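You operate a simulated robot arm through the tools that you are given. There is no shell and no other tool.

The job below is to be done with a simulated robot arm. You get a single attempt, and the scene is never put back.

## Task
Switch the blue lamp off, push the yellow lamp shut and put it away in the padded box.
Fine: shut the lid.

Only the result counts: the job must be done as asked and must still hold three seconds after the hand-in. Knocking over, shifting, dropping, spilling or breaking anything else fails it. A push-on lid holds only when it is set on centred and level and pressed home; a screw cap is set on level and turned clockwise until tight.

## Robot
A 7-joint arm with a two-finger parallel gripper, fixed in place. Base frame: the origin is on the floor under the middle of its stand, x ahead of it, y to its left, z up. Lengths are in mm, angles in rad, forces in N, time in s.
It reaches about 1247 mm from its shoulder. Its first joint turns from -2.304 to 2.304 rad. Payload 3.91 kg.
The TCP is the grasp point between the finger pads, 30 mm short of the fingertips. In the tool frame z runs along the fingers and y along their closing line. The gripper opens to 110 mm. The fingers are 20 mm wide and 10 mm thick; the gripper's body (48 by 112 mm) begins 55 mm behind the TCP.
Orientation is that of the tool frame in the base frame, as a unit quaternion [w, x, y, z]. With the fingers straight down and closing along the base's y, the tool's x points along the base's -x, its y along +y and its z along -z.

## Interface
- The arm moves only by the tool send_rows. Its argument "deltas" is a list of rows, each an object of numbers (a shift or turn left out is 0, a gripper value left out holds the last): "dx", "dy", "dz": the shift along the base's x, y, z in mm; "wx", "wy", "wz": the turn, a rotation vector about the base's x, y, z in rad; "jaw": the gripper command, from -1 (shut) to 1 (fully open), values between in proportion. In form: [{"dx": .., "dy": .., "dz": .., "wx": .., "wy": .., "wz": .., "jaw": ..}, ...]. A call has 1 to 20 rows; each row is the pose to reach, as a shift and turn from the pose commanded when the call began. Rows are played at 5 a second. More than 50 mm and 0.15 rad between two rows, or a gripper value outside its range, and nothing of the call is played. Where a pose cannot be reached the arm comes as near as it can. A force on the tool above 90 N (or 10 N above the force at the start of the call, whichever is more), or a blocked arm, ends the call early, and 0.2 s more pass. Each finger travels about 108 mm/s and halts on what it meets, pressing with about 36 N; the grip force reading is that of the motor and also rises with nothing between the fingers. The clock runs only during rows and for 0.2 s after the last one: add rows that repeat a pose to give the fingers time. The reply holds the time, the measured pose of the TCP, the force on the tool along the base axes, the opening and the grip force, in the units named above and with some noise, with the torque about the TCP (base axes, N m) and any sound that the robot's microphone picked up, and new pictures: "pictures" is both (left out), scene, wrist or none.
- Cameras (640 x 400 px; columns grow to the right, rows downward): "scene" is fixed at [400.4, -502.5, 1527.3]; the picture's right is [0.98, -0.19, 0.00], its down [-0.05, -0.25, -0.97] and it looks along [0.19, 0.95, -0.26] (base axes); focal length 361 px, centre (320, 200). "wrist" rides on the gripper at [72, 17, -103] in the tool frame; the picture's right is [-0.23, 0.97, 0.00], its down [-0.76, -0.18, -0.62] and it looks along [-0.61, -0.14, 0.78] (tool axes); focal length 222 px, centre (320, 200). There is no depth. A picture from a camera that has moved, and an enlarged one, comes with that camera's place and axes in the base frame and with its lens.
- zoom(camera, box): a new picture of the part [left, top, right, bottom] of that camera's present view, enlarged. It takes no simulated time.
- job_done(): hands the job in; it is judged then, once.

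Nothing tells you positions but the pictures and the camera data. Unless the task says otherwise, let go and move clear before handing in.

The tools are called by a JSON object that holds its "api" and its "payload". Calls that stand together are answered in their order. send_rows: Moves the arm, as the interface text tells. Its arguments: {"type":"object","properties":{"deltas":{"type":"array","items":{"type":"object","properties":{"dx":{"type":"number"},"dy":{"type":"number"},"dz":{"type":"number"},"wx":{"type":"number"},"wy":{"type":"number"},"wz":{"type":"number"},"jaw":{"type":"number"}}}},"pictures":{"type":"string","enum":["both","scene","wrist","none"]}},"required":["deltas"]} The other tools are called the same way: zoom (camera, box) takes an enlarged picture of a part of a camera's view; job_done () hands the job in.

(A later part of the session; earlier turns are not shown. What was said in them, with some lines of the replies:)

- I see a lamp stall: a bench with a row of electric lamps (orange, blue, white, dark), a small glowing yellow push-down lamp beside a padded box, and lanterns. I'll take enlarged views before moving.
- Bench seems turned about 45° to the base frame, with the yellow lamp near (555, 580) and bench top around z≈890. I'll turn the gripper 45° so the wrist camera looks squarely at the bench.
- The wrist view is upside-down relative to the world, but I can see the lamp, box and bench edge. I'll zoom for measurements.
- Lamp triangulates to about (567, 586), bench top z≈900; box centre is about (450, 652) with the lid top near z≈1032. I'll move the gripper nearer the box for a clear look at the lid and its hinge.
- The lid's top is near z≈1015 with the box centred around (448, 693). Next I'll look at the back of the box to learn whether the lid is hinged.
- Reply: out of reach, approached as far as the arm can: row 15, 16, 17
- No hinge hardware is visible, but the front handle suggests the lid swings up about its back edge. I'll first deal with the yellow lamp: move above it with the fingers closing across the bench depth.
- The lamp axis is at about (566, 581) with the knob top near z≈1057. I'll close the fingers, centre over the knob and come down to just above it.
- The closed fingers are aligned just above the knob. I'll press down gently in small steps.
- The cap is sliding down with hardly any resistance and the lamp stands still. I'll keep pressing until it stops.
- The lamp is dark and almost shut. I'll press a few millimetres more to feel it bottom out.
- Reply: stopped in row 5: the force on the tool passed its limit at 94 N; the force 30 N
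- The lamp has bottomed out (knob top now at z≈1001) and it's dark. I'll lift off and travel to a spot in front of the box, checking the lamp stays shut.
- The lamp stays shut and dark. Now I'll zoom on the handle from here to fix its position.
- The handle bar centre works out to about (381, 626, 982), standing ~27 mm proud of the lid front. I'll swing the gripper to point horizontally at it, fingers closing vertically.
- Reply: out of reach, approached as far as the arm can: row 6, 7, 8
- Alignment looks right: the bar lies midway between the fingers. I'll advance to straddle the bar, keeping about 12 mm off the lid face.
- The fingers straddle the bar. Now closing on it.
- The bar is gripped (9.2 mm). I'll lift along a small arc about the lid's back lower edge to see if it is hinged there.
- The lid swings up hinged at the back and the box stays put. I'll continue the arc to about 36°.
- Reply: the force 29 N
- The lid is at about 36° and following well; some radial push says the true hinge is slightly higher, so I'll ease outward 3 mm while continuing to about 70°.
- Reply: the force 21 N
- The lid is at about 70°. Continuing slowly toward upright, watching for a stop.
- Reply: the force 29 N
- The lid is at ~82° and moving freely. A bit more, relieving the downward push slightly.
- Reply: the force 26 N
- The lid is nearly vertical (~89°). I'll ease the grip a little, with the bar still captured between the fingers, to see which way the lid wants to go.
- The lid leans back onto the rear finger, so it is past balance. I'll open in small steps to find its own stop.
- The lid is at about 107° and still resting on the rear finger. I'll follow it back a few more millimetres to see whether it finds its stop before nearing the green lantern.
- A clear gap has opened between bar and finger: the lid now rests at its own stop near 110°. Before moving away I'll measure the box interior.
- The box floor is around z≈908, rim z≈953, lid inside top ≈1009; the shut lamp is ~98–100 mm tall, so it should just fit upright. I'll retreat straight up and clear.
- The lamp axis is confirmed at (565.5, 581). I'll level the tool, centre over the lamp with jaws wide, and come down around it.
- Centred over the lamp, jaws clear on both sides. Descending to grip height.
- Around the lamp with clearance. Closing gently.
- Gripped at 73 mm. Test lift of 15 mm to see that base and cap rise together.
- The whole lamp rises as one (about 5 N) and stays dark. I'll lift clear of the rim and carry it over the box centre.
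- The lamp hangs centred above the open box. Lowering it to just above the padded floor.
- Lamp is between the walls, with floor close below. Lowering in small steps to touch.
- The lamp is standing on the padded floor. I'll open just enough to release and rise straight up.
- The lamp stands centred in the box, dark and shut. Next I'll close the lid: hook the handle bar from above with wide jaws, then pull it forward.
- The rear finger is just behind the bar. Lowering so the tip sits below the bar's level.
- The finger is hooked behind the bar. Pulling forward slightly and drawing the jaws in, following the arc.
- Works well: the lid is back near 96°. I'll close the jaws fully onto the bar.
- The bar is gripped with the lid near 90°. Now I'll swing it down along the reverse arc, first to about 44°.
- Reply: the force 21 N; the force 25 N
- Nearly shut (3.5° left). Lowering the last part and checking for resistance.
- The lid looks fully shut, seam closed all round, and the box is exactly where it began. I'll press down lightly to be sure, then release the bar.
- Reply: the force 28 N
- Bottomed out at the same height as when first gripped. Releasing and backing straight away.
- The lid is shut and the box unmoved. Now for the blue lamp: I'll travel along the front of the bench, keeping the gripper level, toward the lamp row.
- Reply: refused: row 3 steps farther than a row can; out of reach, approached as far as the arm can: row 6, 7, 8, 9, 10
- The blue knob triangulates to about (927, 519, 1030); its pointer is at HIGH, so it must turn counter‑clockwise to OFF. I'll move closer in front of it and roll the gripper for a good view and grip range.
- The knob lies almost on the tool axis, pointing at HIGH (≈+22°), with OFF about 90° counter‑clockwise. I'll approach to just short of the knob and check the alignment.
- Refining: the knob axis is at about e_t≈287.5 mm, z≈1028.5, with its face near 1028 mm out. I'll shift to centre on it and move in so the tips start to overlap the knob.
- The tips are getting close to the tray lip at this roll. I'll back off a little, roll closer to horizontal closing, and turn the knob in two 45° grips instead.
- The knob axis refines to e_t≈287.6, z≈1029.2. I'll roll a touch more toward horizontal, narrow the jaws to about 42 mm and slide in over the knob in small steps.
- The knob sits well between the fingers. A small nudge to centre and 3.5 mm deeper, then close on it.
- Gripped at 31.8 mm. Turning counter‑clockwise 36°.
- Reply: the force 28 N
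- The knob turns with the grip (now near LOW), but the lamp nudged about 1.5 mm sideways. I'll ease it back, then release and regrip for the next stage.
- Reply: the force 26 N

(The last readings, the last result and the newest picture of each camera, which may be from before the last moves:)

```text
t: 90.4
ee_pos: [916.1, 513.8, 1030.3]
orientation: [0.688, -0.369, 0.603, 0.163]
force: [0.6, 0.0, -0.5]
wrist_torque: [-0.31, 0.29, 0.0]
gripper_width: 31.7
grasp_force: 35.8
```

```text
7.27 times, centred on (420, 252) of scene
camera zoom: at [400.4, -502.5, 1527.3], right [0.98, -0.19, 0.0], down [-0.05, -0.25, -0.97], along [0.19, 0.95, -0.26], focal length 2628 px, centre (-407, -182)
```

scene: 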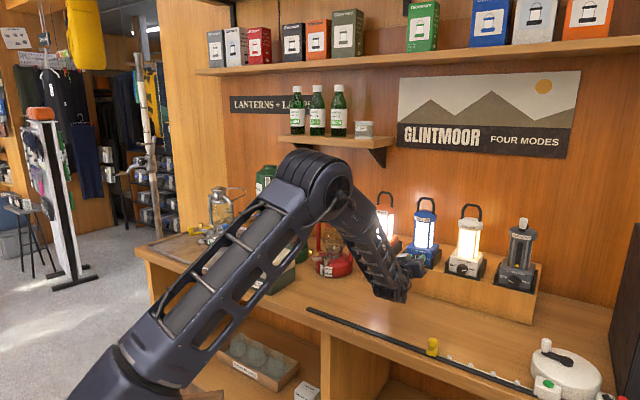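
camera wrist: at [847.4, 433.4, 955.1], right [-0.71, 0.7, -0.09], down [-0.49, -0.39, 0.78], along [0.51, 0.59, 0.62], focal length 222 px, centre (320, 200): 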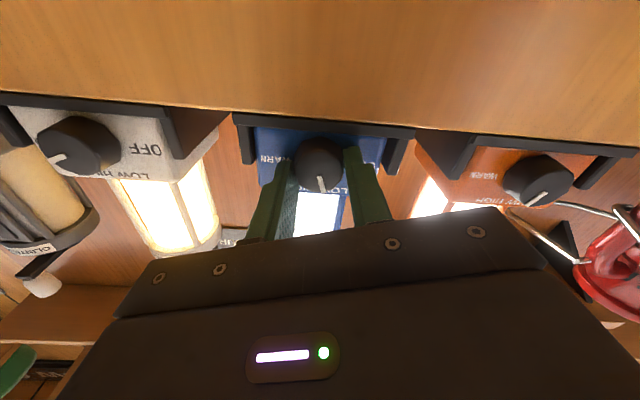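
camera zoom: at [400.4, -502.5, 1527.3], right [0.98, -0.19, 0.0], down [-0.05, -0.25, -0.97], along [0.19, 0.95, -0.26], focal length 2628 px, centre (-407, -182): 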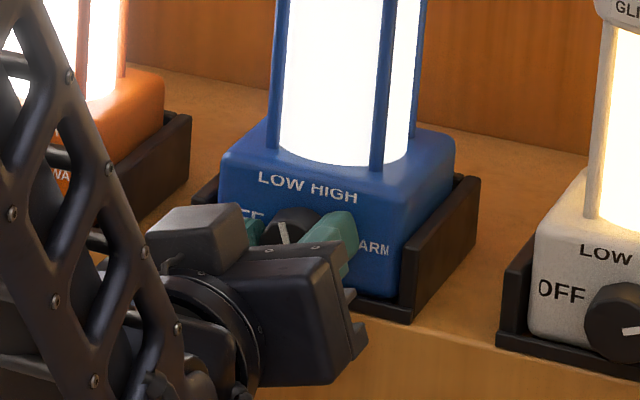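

Lamp is back in its place with zero side force. Now open slightly and roll back for the second grip.

{"api": "send_rows", "payload": {"deltas": [{"jaw": -0.35}, {"jaw": -0.24}, {"jaw": -0.24}, {"wx": 0.08, "wy": 0.08, "jaw": -0.24}, {"wx": 0.16, "wy": 0.16, "jaw": -0.24}, {"wx": 0.24, "wy": 0.24, "jaw": -0.24}, {"wx": 0.32, "wy": 0.32, "jaw": -0.24}, {"wx": 0.4, "wy": 0.4, "jaw": -0.24}, {"wx": 0.469, "wy": 0.469, "jaw": -0.24}, {"wx": 0.469, "wy": 0.469, "jaw": -0.24}], "pictures": "both"}}

{"api": "zoom", "payload": {"camera": "wrist", "box": [230, 80, 410, 220]}}

{"api": "zoom", "payload": {"camera": "scene", "box": [390, 225, 450, 280]}}

```text
t: 92.6
ee_pos: [914.8, 514.5, 1031.8]
orientation: [0.596, -0.153, 0.69, 0.38]
force: [0.3, -0.4, 0.6]
wrist_torque: [0.01, 0.0, -0.02]
gripper_width: 41.9
grasp_force: 0.0
camera wrist: at [812.2, 468.8, 967.2], right [-0.59, 0.59, 0.55], down [-0.14, -0.74, 0.66], along [0.79, 0.31, 0.52], focal length 222 px, centre (320, 200)
```

scene: 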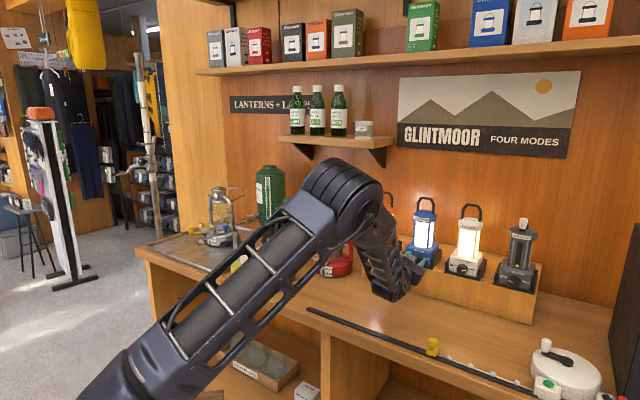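
wrist: 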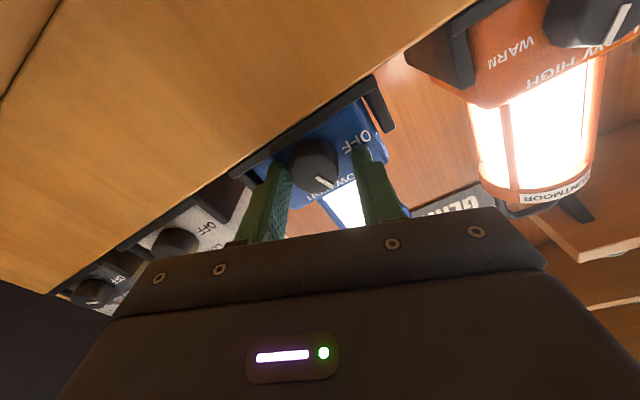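

```text
2.86 times, centred on (320, 150) of wrist
camera zoom: at [812.2, 468.8, 967.2], right [-0.59, 0.59, 0.55], down [-0.14, -0.74, 0.66], along [0.79, 0.31, 0.52], focal length 635 px, centre (320, 343)
```

zoom: 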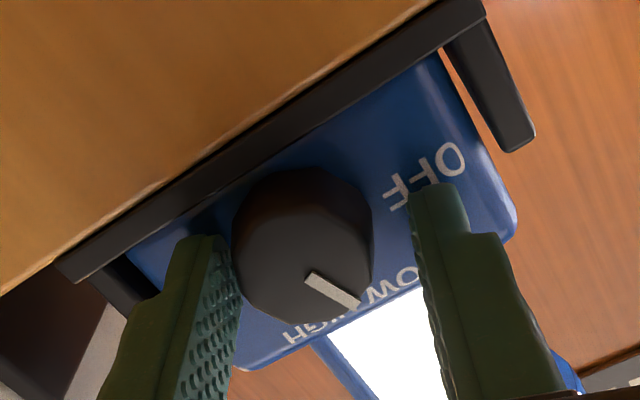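

```text
7.27 times, centred on (420, 252) of scene
camera zoom: at [400.4, -502.5, 1527.3], right [0.98, -0.19, 0.0], down [-0.05, -0.25, -0.97], along [0.19, 0.95, -0.26], focal length 2628 px, centre (-407, -182)
```

zoom: 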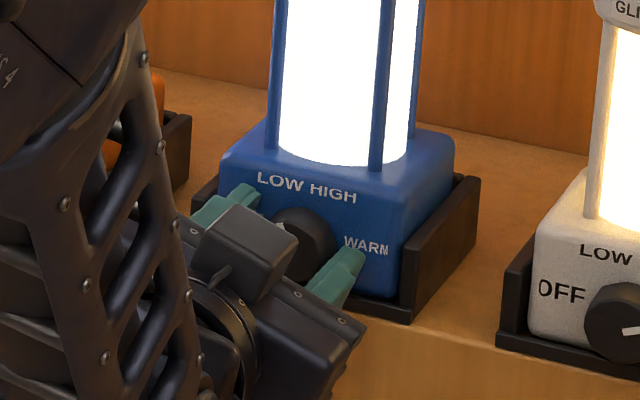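

The knob shows ~4 mm off the tool axis now, so I'll recentre on it before gripping again.

{"api": "send_rows", "payload": {"deltas": [{"dx": 1.5, "dy": -1.5, "dz": -0.4}, {"dx": 3.0, "dy": -3.0, "dz": -0.8}, {"dx": 3.0, "dy": -3.0, "dz": -0.8}, {"dx": 3.0, "dy": -3.0, "dz": -0.8}], "pictures": "wrist"}}

{"api": "zoom", "payload": {"camera": "wrist", "box": [230, 80, 410, 220]}}

```text
t: 93.6
ee_pos: [917.8, 511.6, 1029.2]
orientation: [0.597, -0.153, 0.69, 0.378]
force: [-0.2, 0.6, -0.8]
wrist_torque: [-0.02, -0.01, -0.04]
gripper_width: 41.9
grasp_force: 0.0
camera wrist: at [815.3, 465.7, 965.7], right [-0.59, 0.59, 0.55], down [-0.14, -0.74, 0.66], along [0.79, 0.31, 0.52], focal length 222 px, centre (320, 200)
```

wrist: 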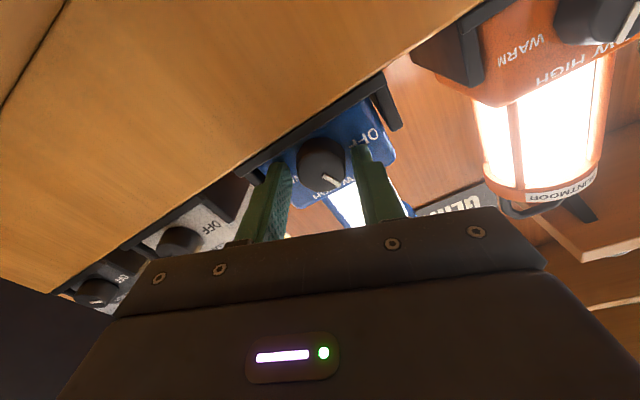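

```text
2.86 times, centred on (320, 150) of wrist
camera zoom: at [815.3, 465.7, 965.7], right [-0.59, 0.59, 0.55], down [-0.14, -0.74, 0.66], along [0.79, 0.31, 0.52], focal length 635 px, centre (320, 343)
```

zoom: 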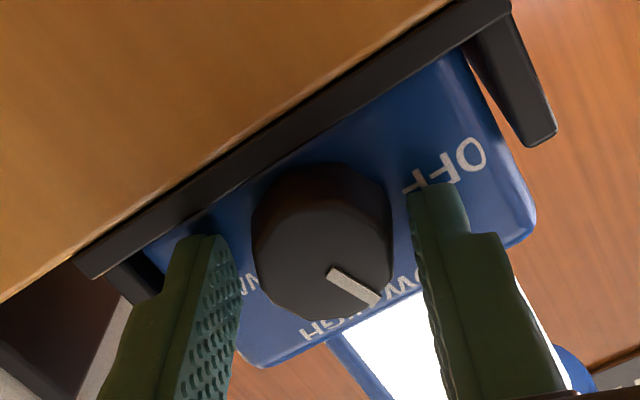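

Centred now. Closing and turning another 42° counter‑clockwise.

{"api": "send_rows", "payload": {"deltas": [{"jaw": -0.32}, {"jaw": -0.4}, {"jaw": -0.5}, {"jaw": -0.6}, {"jaw": -0.6}], "pictures": "none"}}

{"api": "zoom", "payload": {"camera": "scene", "box": [390, 225, 450, 280]}}

```text
t: 94.8
ee_pos: [917.2, 511.1, 1028.2]
orientation: [0.597, -0.154, 0.69, 0.379]
force: [-2.7, 3.2, 3.5]
wrist_torque: [0.02, -0.03, 0.18]
gripper_width: 31.7
grasp_force: 35.8
```

```text
7.27 times, centred on (420, 252) of scene
camera zoom: at [400.4, -502.5, 1527.3], right [0.98, -0.19, 0.0], down [-0.05, -0.25, -0.97], along [0.19, 0.95, -0.26], focal length 2628 px, centre (-407, -182)
```

zoom: 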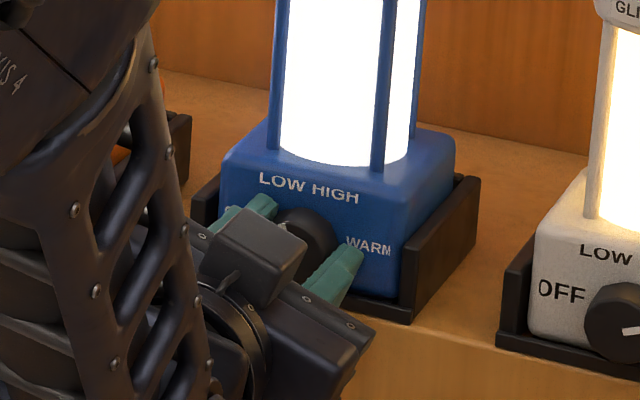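

{"api": "send_rows", "payload": {"deltas": [{"dx": -0.1, "dy": 0.1, "wx": -0.065, "wy": -0.065}, {"dx": -0.2, "dy": 0.2, "wx": -0.13, "wy": -0.13}, {"dx": -0.3, "dy": 0.3, "wx": -0.195, "wy": -0.195}, {"dx": -0.4, "dy": 0.4, "wx": -0.26, "wy": -0.26}, {"dx": -0.5, "dy": 0.5, "wx": -0.325, "wy": -0.325}, {"dx": -0.6, "dy": 0.6, "wx": -0.39, "wy": -0.39}, {"dx": -0.7, "dy": 0.7, "wx": -0.455, "wy": -0.455}, {"dx": -0.8, "dy": 0.8, "wx": -0.52, "wy": -0.52}, {"dx": -0.8, "dy": 0.8, "wx": -0.52, "wy": -0.52}], "pictures": "both"}}

{"api": "zoom", "payload": {"camera": "wrist", "box": [230, 80, 410, 220]}}

{"api": "zoom", "payload": {"camera": "scene", "box": [390, 225, 450, 280]}}

```text
t: 96.8
ee_pos: [916.2, 512.3, 1029.6]
orientation: [0.693, -0.392, 0.589, 0.14]
force: [-4.2, -1.2, 0.1]
wrist_torque: [-0.08, 0.06, 0.04]
gripper_width: 31.7
grasp_force: 36.4
camera wrist: at [851.6, 430.5, 955.5], right [-0.7, 0.7, -0.16], down [-0.53, -0.35, 0.77], along [0.48, 0.62, 0.62], focal length 222 px, centre (320, 200)
```

scene: 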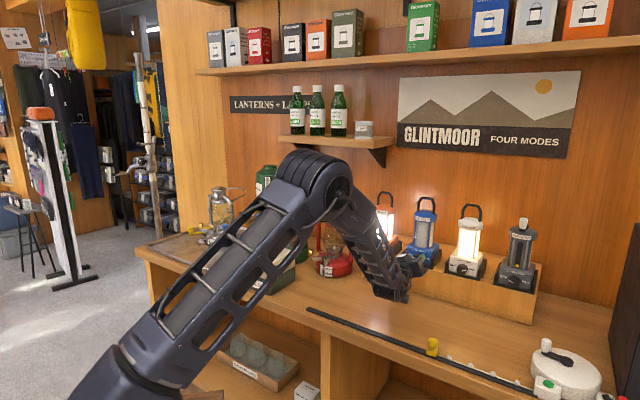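
wrist: 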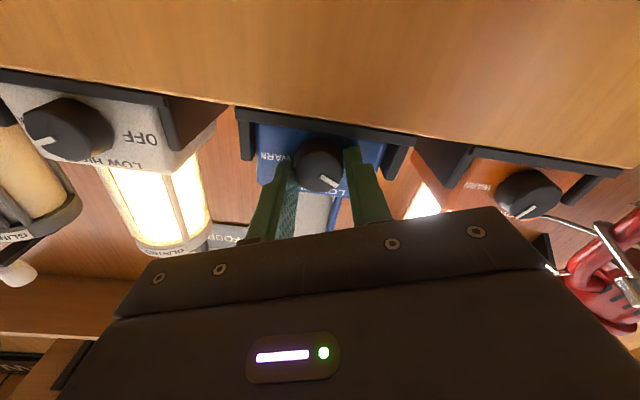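

```text
2.86 times, centred on (320, 150) of wrist
camera zoom: at [851.6, 430.5, 955.5], right [-0.7, 0.7, -0.16], down [-0.53, -0.35, 0.77], along [0.48, 0.62, 0.62], focal length 635 px, centre (320, 343)
```

zoom: 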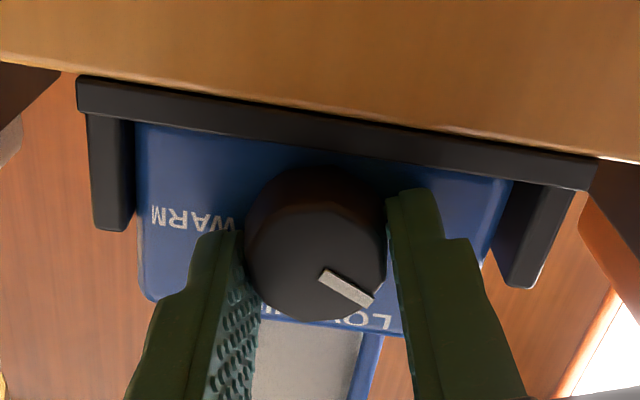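

```text
7.27 times, centred on (420, 252) of scene
camera zoom: at [400.4, -502.5, 1527.3], right [0.98, -0.19, 0.0], down [-0.05, -0.25, -0.97], along [0.19, 0.95, -0.26], focal length 2628 px, centre (-407, -182)
```

zoom: 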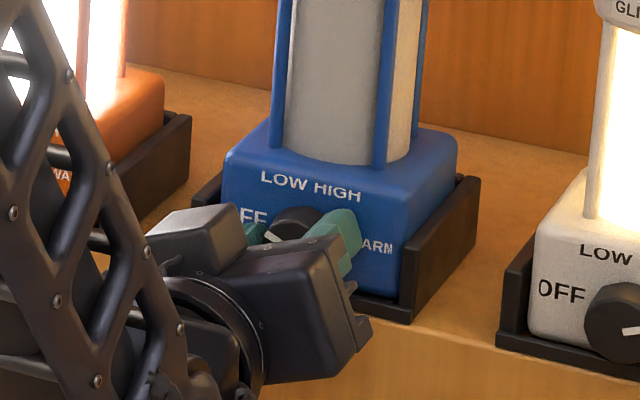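

The blue lamp has gone dark; its pointer is at OFF. I'll ease the lamp back the ~2 mm it drifted in its tray, then release.

{"api": "send_rows", "payload": {"deltas": [{"dx": -0.7, "dy": 0.7}, {"dx": -1.4, "dy": 1.4}, {"dx": -1.8, "dy": 1.8}, {"dx": -1.8, "dy": 1.8}], "pictures": "none"}}

{"api": "zoom", "payload": {"camera": "scene", "box": [390, 225, 450, 280]}}

```text
t: 97.8
ee_pos: [915.4, 514.4, 1030.4]
orientation: [0.693, -0.391, 0.589, 0.14]
force: [1.0, -0.5, 0.0]
wrist_torque: [-0.22, 0.22, -0.06]
gripper_width: 31.4
grasp_force: 36.4
```

```text
7.27 times, centred on (420, 252) of scene
camera zoom: at [400.4, -502.5, 1527.3], right [0.98, -0.19, 0.0], down [-0.05, -0.25, -0.97], along [0.19, 0.95, -0.26], focal length 2628 px, centre (-407, -182)
```

zoom: 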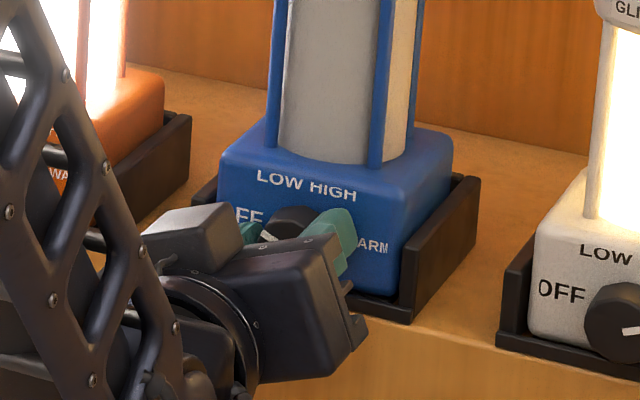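

Lamp is back at its original spot. Opening and backing straight out to inspect the pointer.

{"api": "send_rows", "payload": {"deltas": [{"jaw": -0.4}, {"jaw": -0.25}, {"jaw": -0.2}, {"jaw": -0.2}, {"dx": -10, "dy": -10, "jaw": -0.2}, {"dx": -30, "dy": -30, "jaw": -0.2}, {"dx": -55, "dy": -55, "jaw": -0.2}, {"dx": -85, "dy": -85, "jaw": -0.2}, {"dx": -85, "dy": -85, "jaw": -0.2}], "pictures": "both"}}

{"api": "zoom", "payload": {"camera": "wrist", "box": [240, 40, 400, 170]}}

{"api": "zoom", "payload": {"camera": "scene", "box": [390, 225, 450, 280]}}

{"api": "zoom", "payload": {"camera": "scene", "box": [350, 180, 550, 305]}}

```text
t: 99.8
ee_pos: [829.8, 429.2, 1030.5]
orientation: [0.694, -0.39, 0.589, 0.139]
force: [0.3, 0.2, -0.5]
wrist_torque: [-0.01, -0.01, 0.0]
gripper_width: 44.2
grasp_force: 0.0
camera wrist: at [764.3, 346.8, 954.3], right [-0.7, 0.7, -0.16], down [-0.53, -0.35, 0.77], along [0.48, 0.62, 0.62], focal length 222 px, centre (320, 200)
```

scene: 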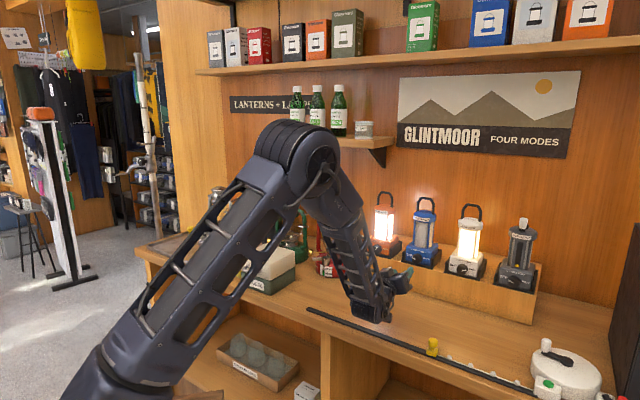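
wrist: 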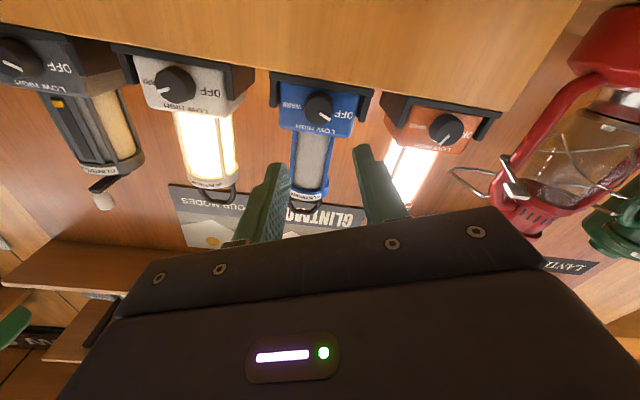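

```text
3.08 times, centred on (320, 105) of wrist
camera zoom: at [764.3, 346.8, 954.3], right [-0.7, 0.7, -0.16], down [-0.53, -0.35, 0.77], along [0.48, 0.62, 0.62], focal length 684 px, centre (320, 492)
```

zoom: 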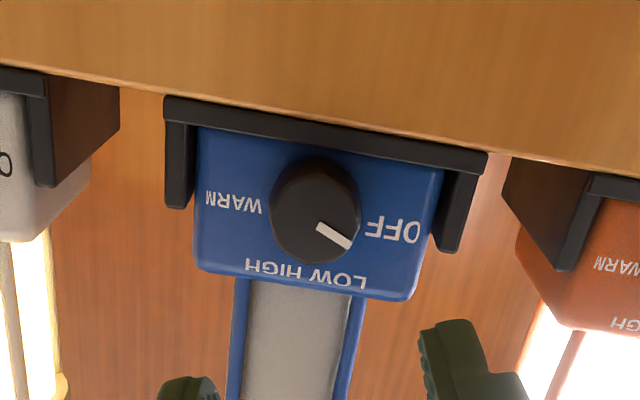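

```text
7.27 times, centred on (420, 252) of scene
camera zoom: at [400.4, -502.5, 1527.3], right [0.98, -0.19, 0.0], down [-0.05, -0.25, -0.97], along [0.19, 0.95, -0.26], focal length 2628 px, centre (-407, -182)
```

zoom: 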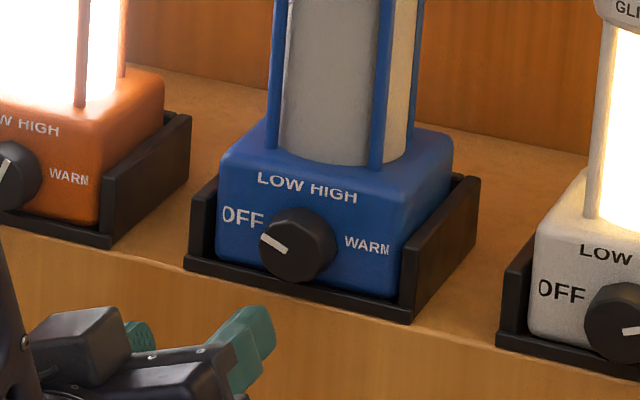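

```text
3.20 times, centred on (450, 242) of scene
camera zoom: at [400.4, -502.5, 1527.3], right [0.98, -0.19, 0.0], down [-0.05, -0.25, -0.97], along [0.19, 0.95, -0.26], focal length 1156 px, centre (-96, 64)
```

zoom: 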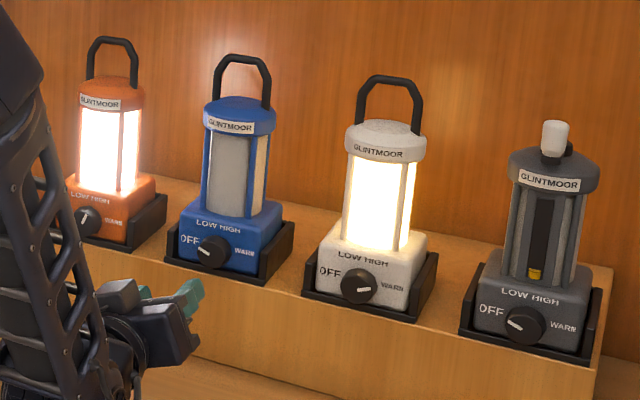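

The blue lamp is off with its pointer matching the grey lamp's OFF setting, and everything else looks untouched. I'll withdraw the arm well clear and do a last check.

{"api": "send_rows", "payload": {"deltas": [{"dx": -25, "dy": -25, "dz": 20}, {"dx": -50, "dy": -50, "dz": 45}, {"dx": -75, "dy": -75, "dz": 75}, {"dx": -100, "dy": -100, "dz": 105}, {"dx": -120, "dy": -120, "dz": 135}, {"dx": -120, "dy": -120, "dz": 150}, {"dx": -120, "dy": -120, "dz": 150}, {"dx": -120, "dy": -120, "dz": 150}], "pictures": "both"}}

{"api": "zoom", "payload": {"camera": "scene", "box": [220, 180, 380, 310]}}

{"api": "zoom", "payload": {"camera": "scene", "box": [350, 180, 550, 305]}}

```text
t: 101.6
ee_pos: [712.2, 308.5, 1182.3]
orientation: [0.694, -0.39, 0.589, 0.139]
force: [-0.3, -0.5, 0.3]
wrist_torque: [-0.05, 0.0, -0.03]
gripper_width: 44.2
grasp_force: 0.0
camera wrist: at [646.7, 225.4, 1106.6], right [-0.7, 0.7, -0.16], down [-0.53, -0.35, 0.77], along [0.48, 0.62, 0.62], focal length 222 px, centre (320, 200)
```

scene: 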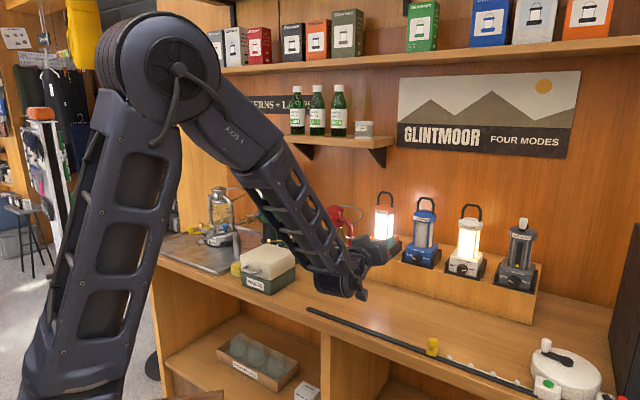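
wrist: 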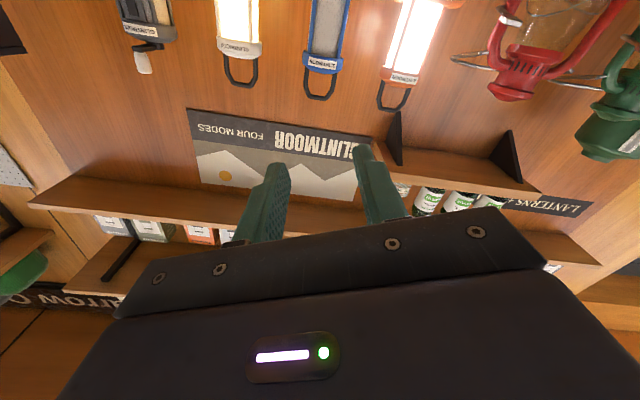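

```text
3.08 times, centred on (300, 245) of scene
camera zoom: at [400.4, -502.5, 1527.3], right [0.98, -0.19, 0.0], down [-0.05, -0.25, -0.97], along [0.19, 0.95, -0.26], focal length 1112 px, centre (382, 62)
```

zoom: 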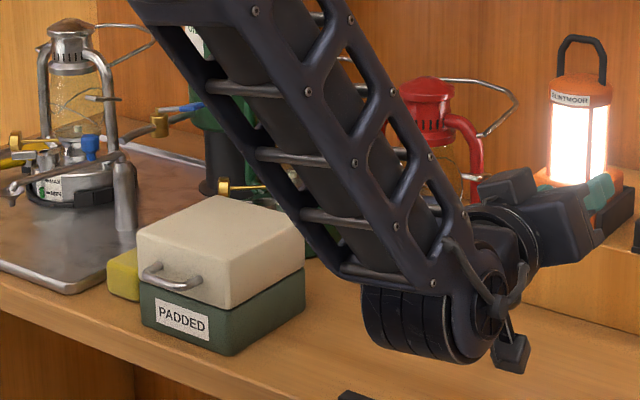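

```text
3.20 times, centred on (450, 242) of scene
camera zoom: at [400.4, -502.5, 1527.3], right [0.98, -0.19, 0.0], down [-0.05, -0.25, -0.97], along [0.19, 0.95, -0.26], focal length 1156 px, centre (-96, 64)
```

zoom: 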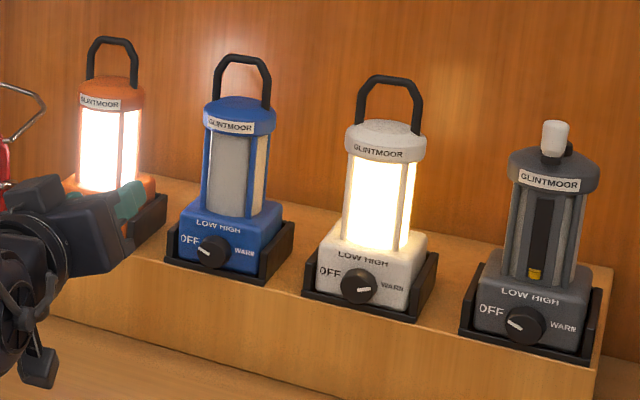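

The blue lamp is off. The yellow lamp is pushed shut and stowed in the closed padded box, which has not moved. Everything else looks undisturbed and the arm is clear, so I'm handing in.

{"api": "job_done", "payload": {}}

```text
The job is handed in.
```

I've handed the job in. I don't have the verdict, so this is only what I could see:

- **Blue lamp:** it is dark and its pointer is at OFF, matching the grey lamp that was already off. It slid about 2 mm in its tray while I turned the knob. I moved it back, and it looks to be in its original spot.
- **Yellow lamp:** it is pushed fully shut, dark, and standing upright in the middle of the padded box.
- **Lid:** it is shut. I pressed on it and it would go no lower than where it sat before I opened it. The box looks to be exactly where it started.
- **Everything else:** nothing else looks moved or knocked over. The gripper has let go and the arm is clear of the bench items.
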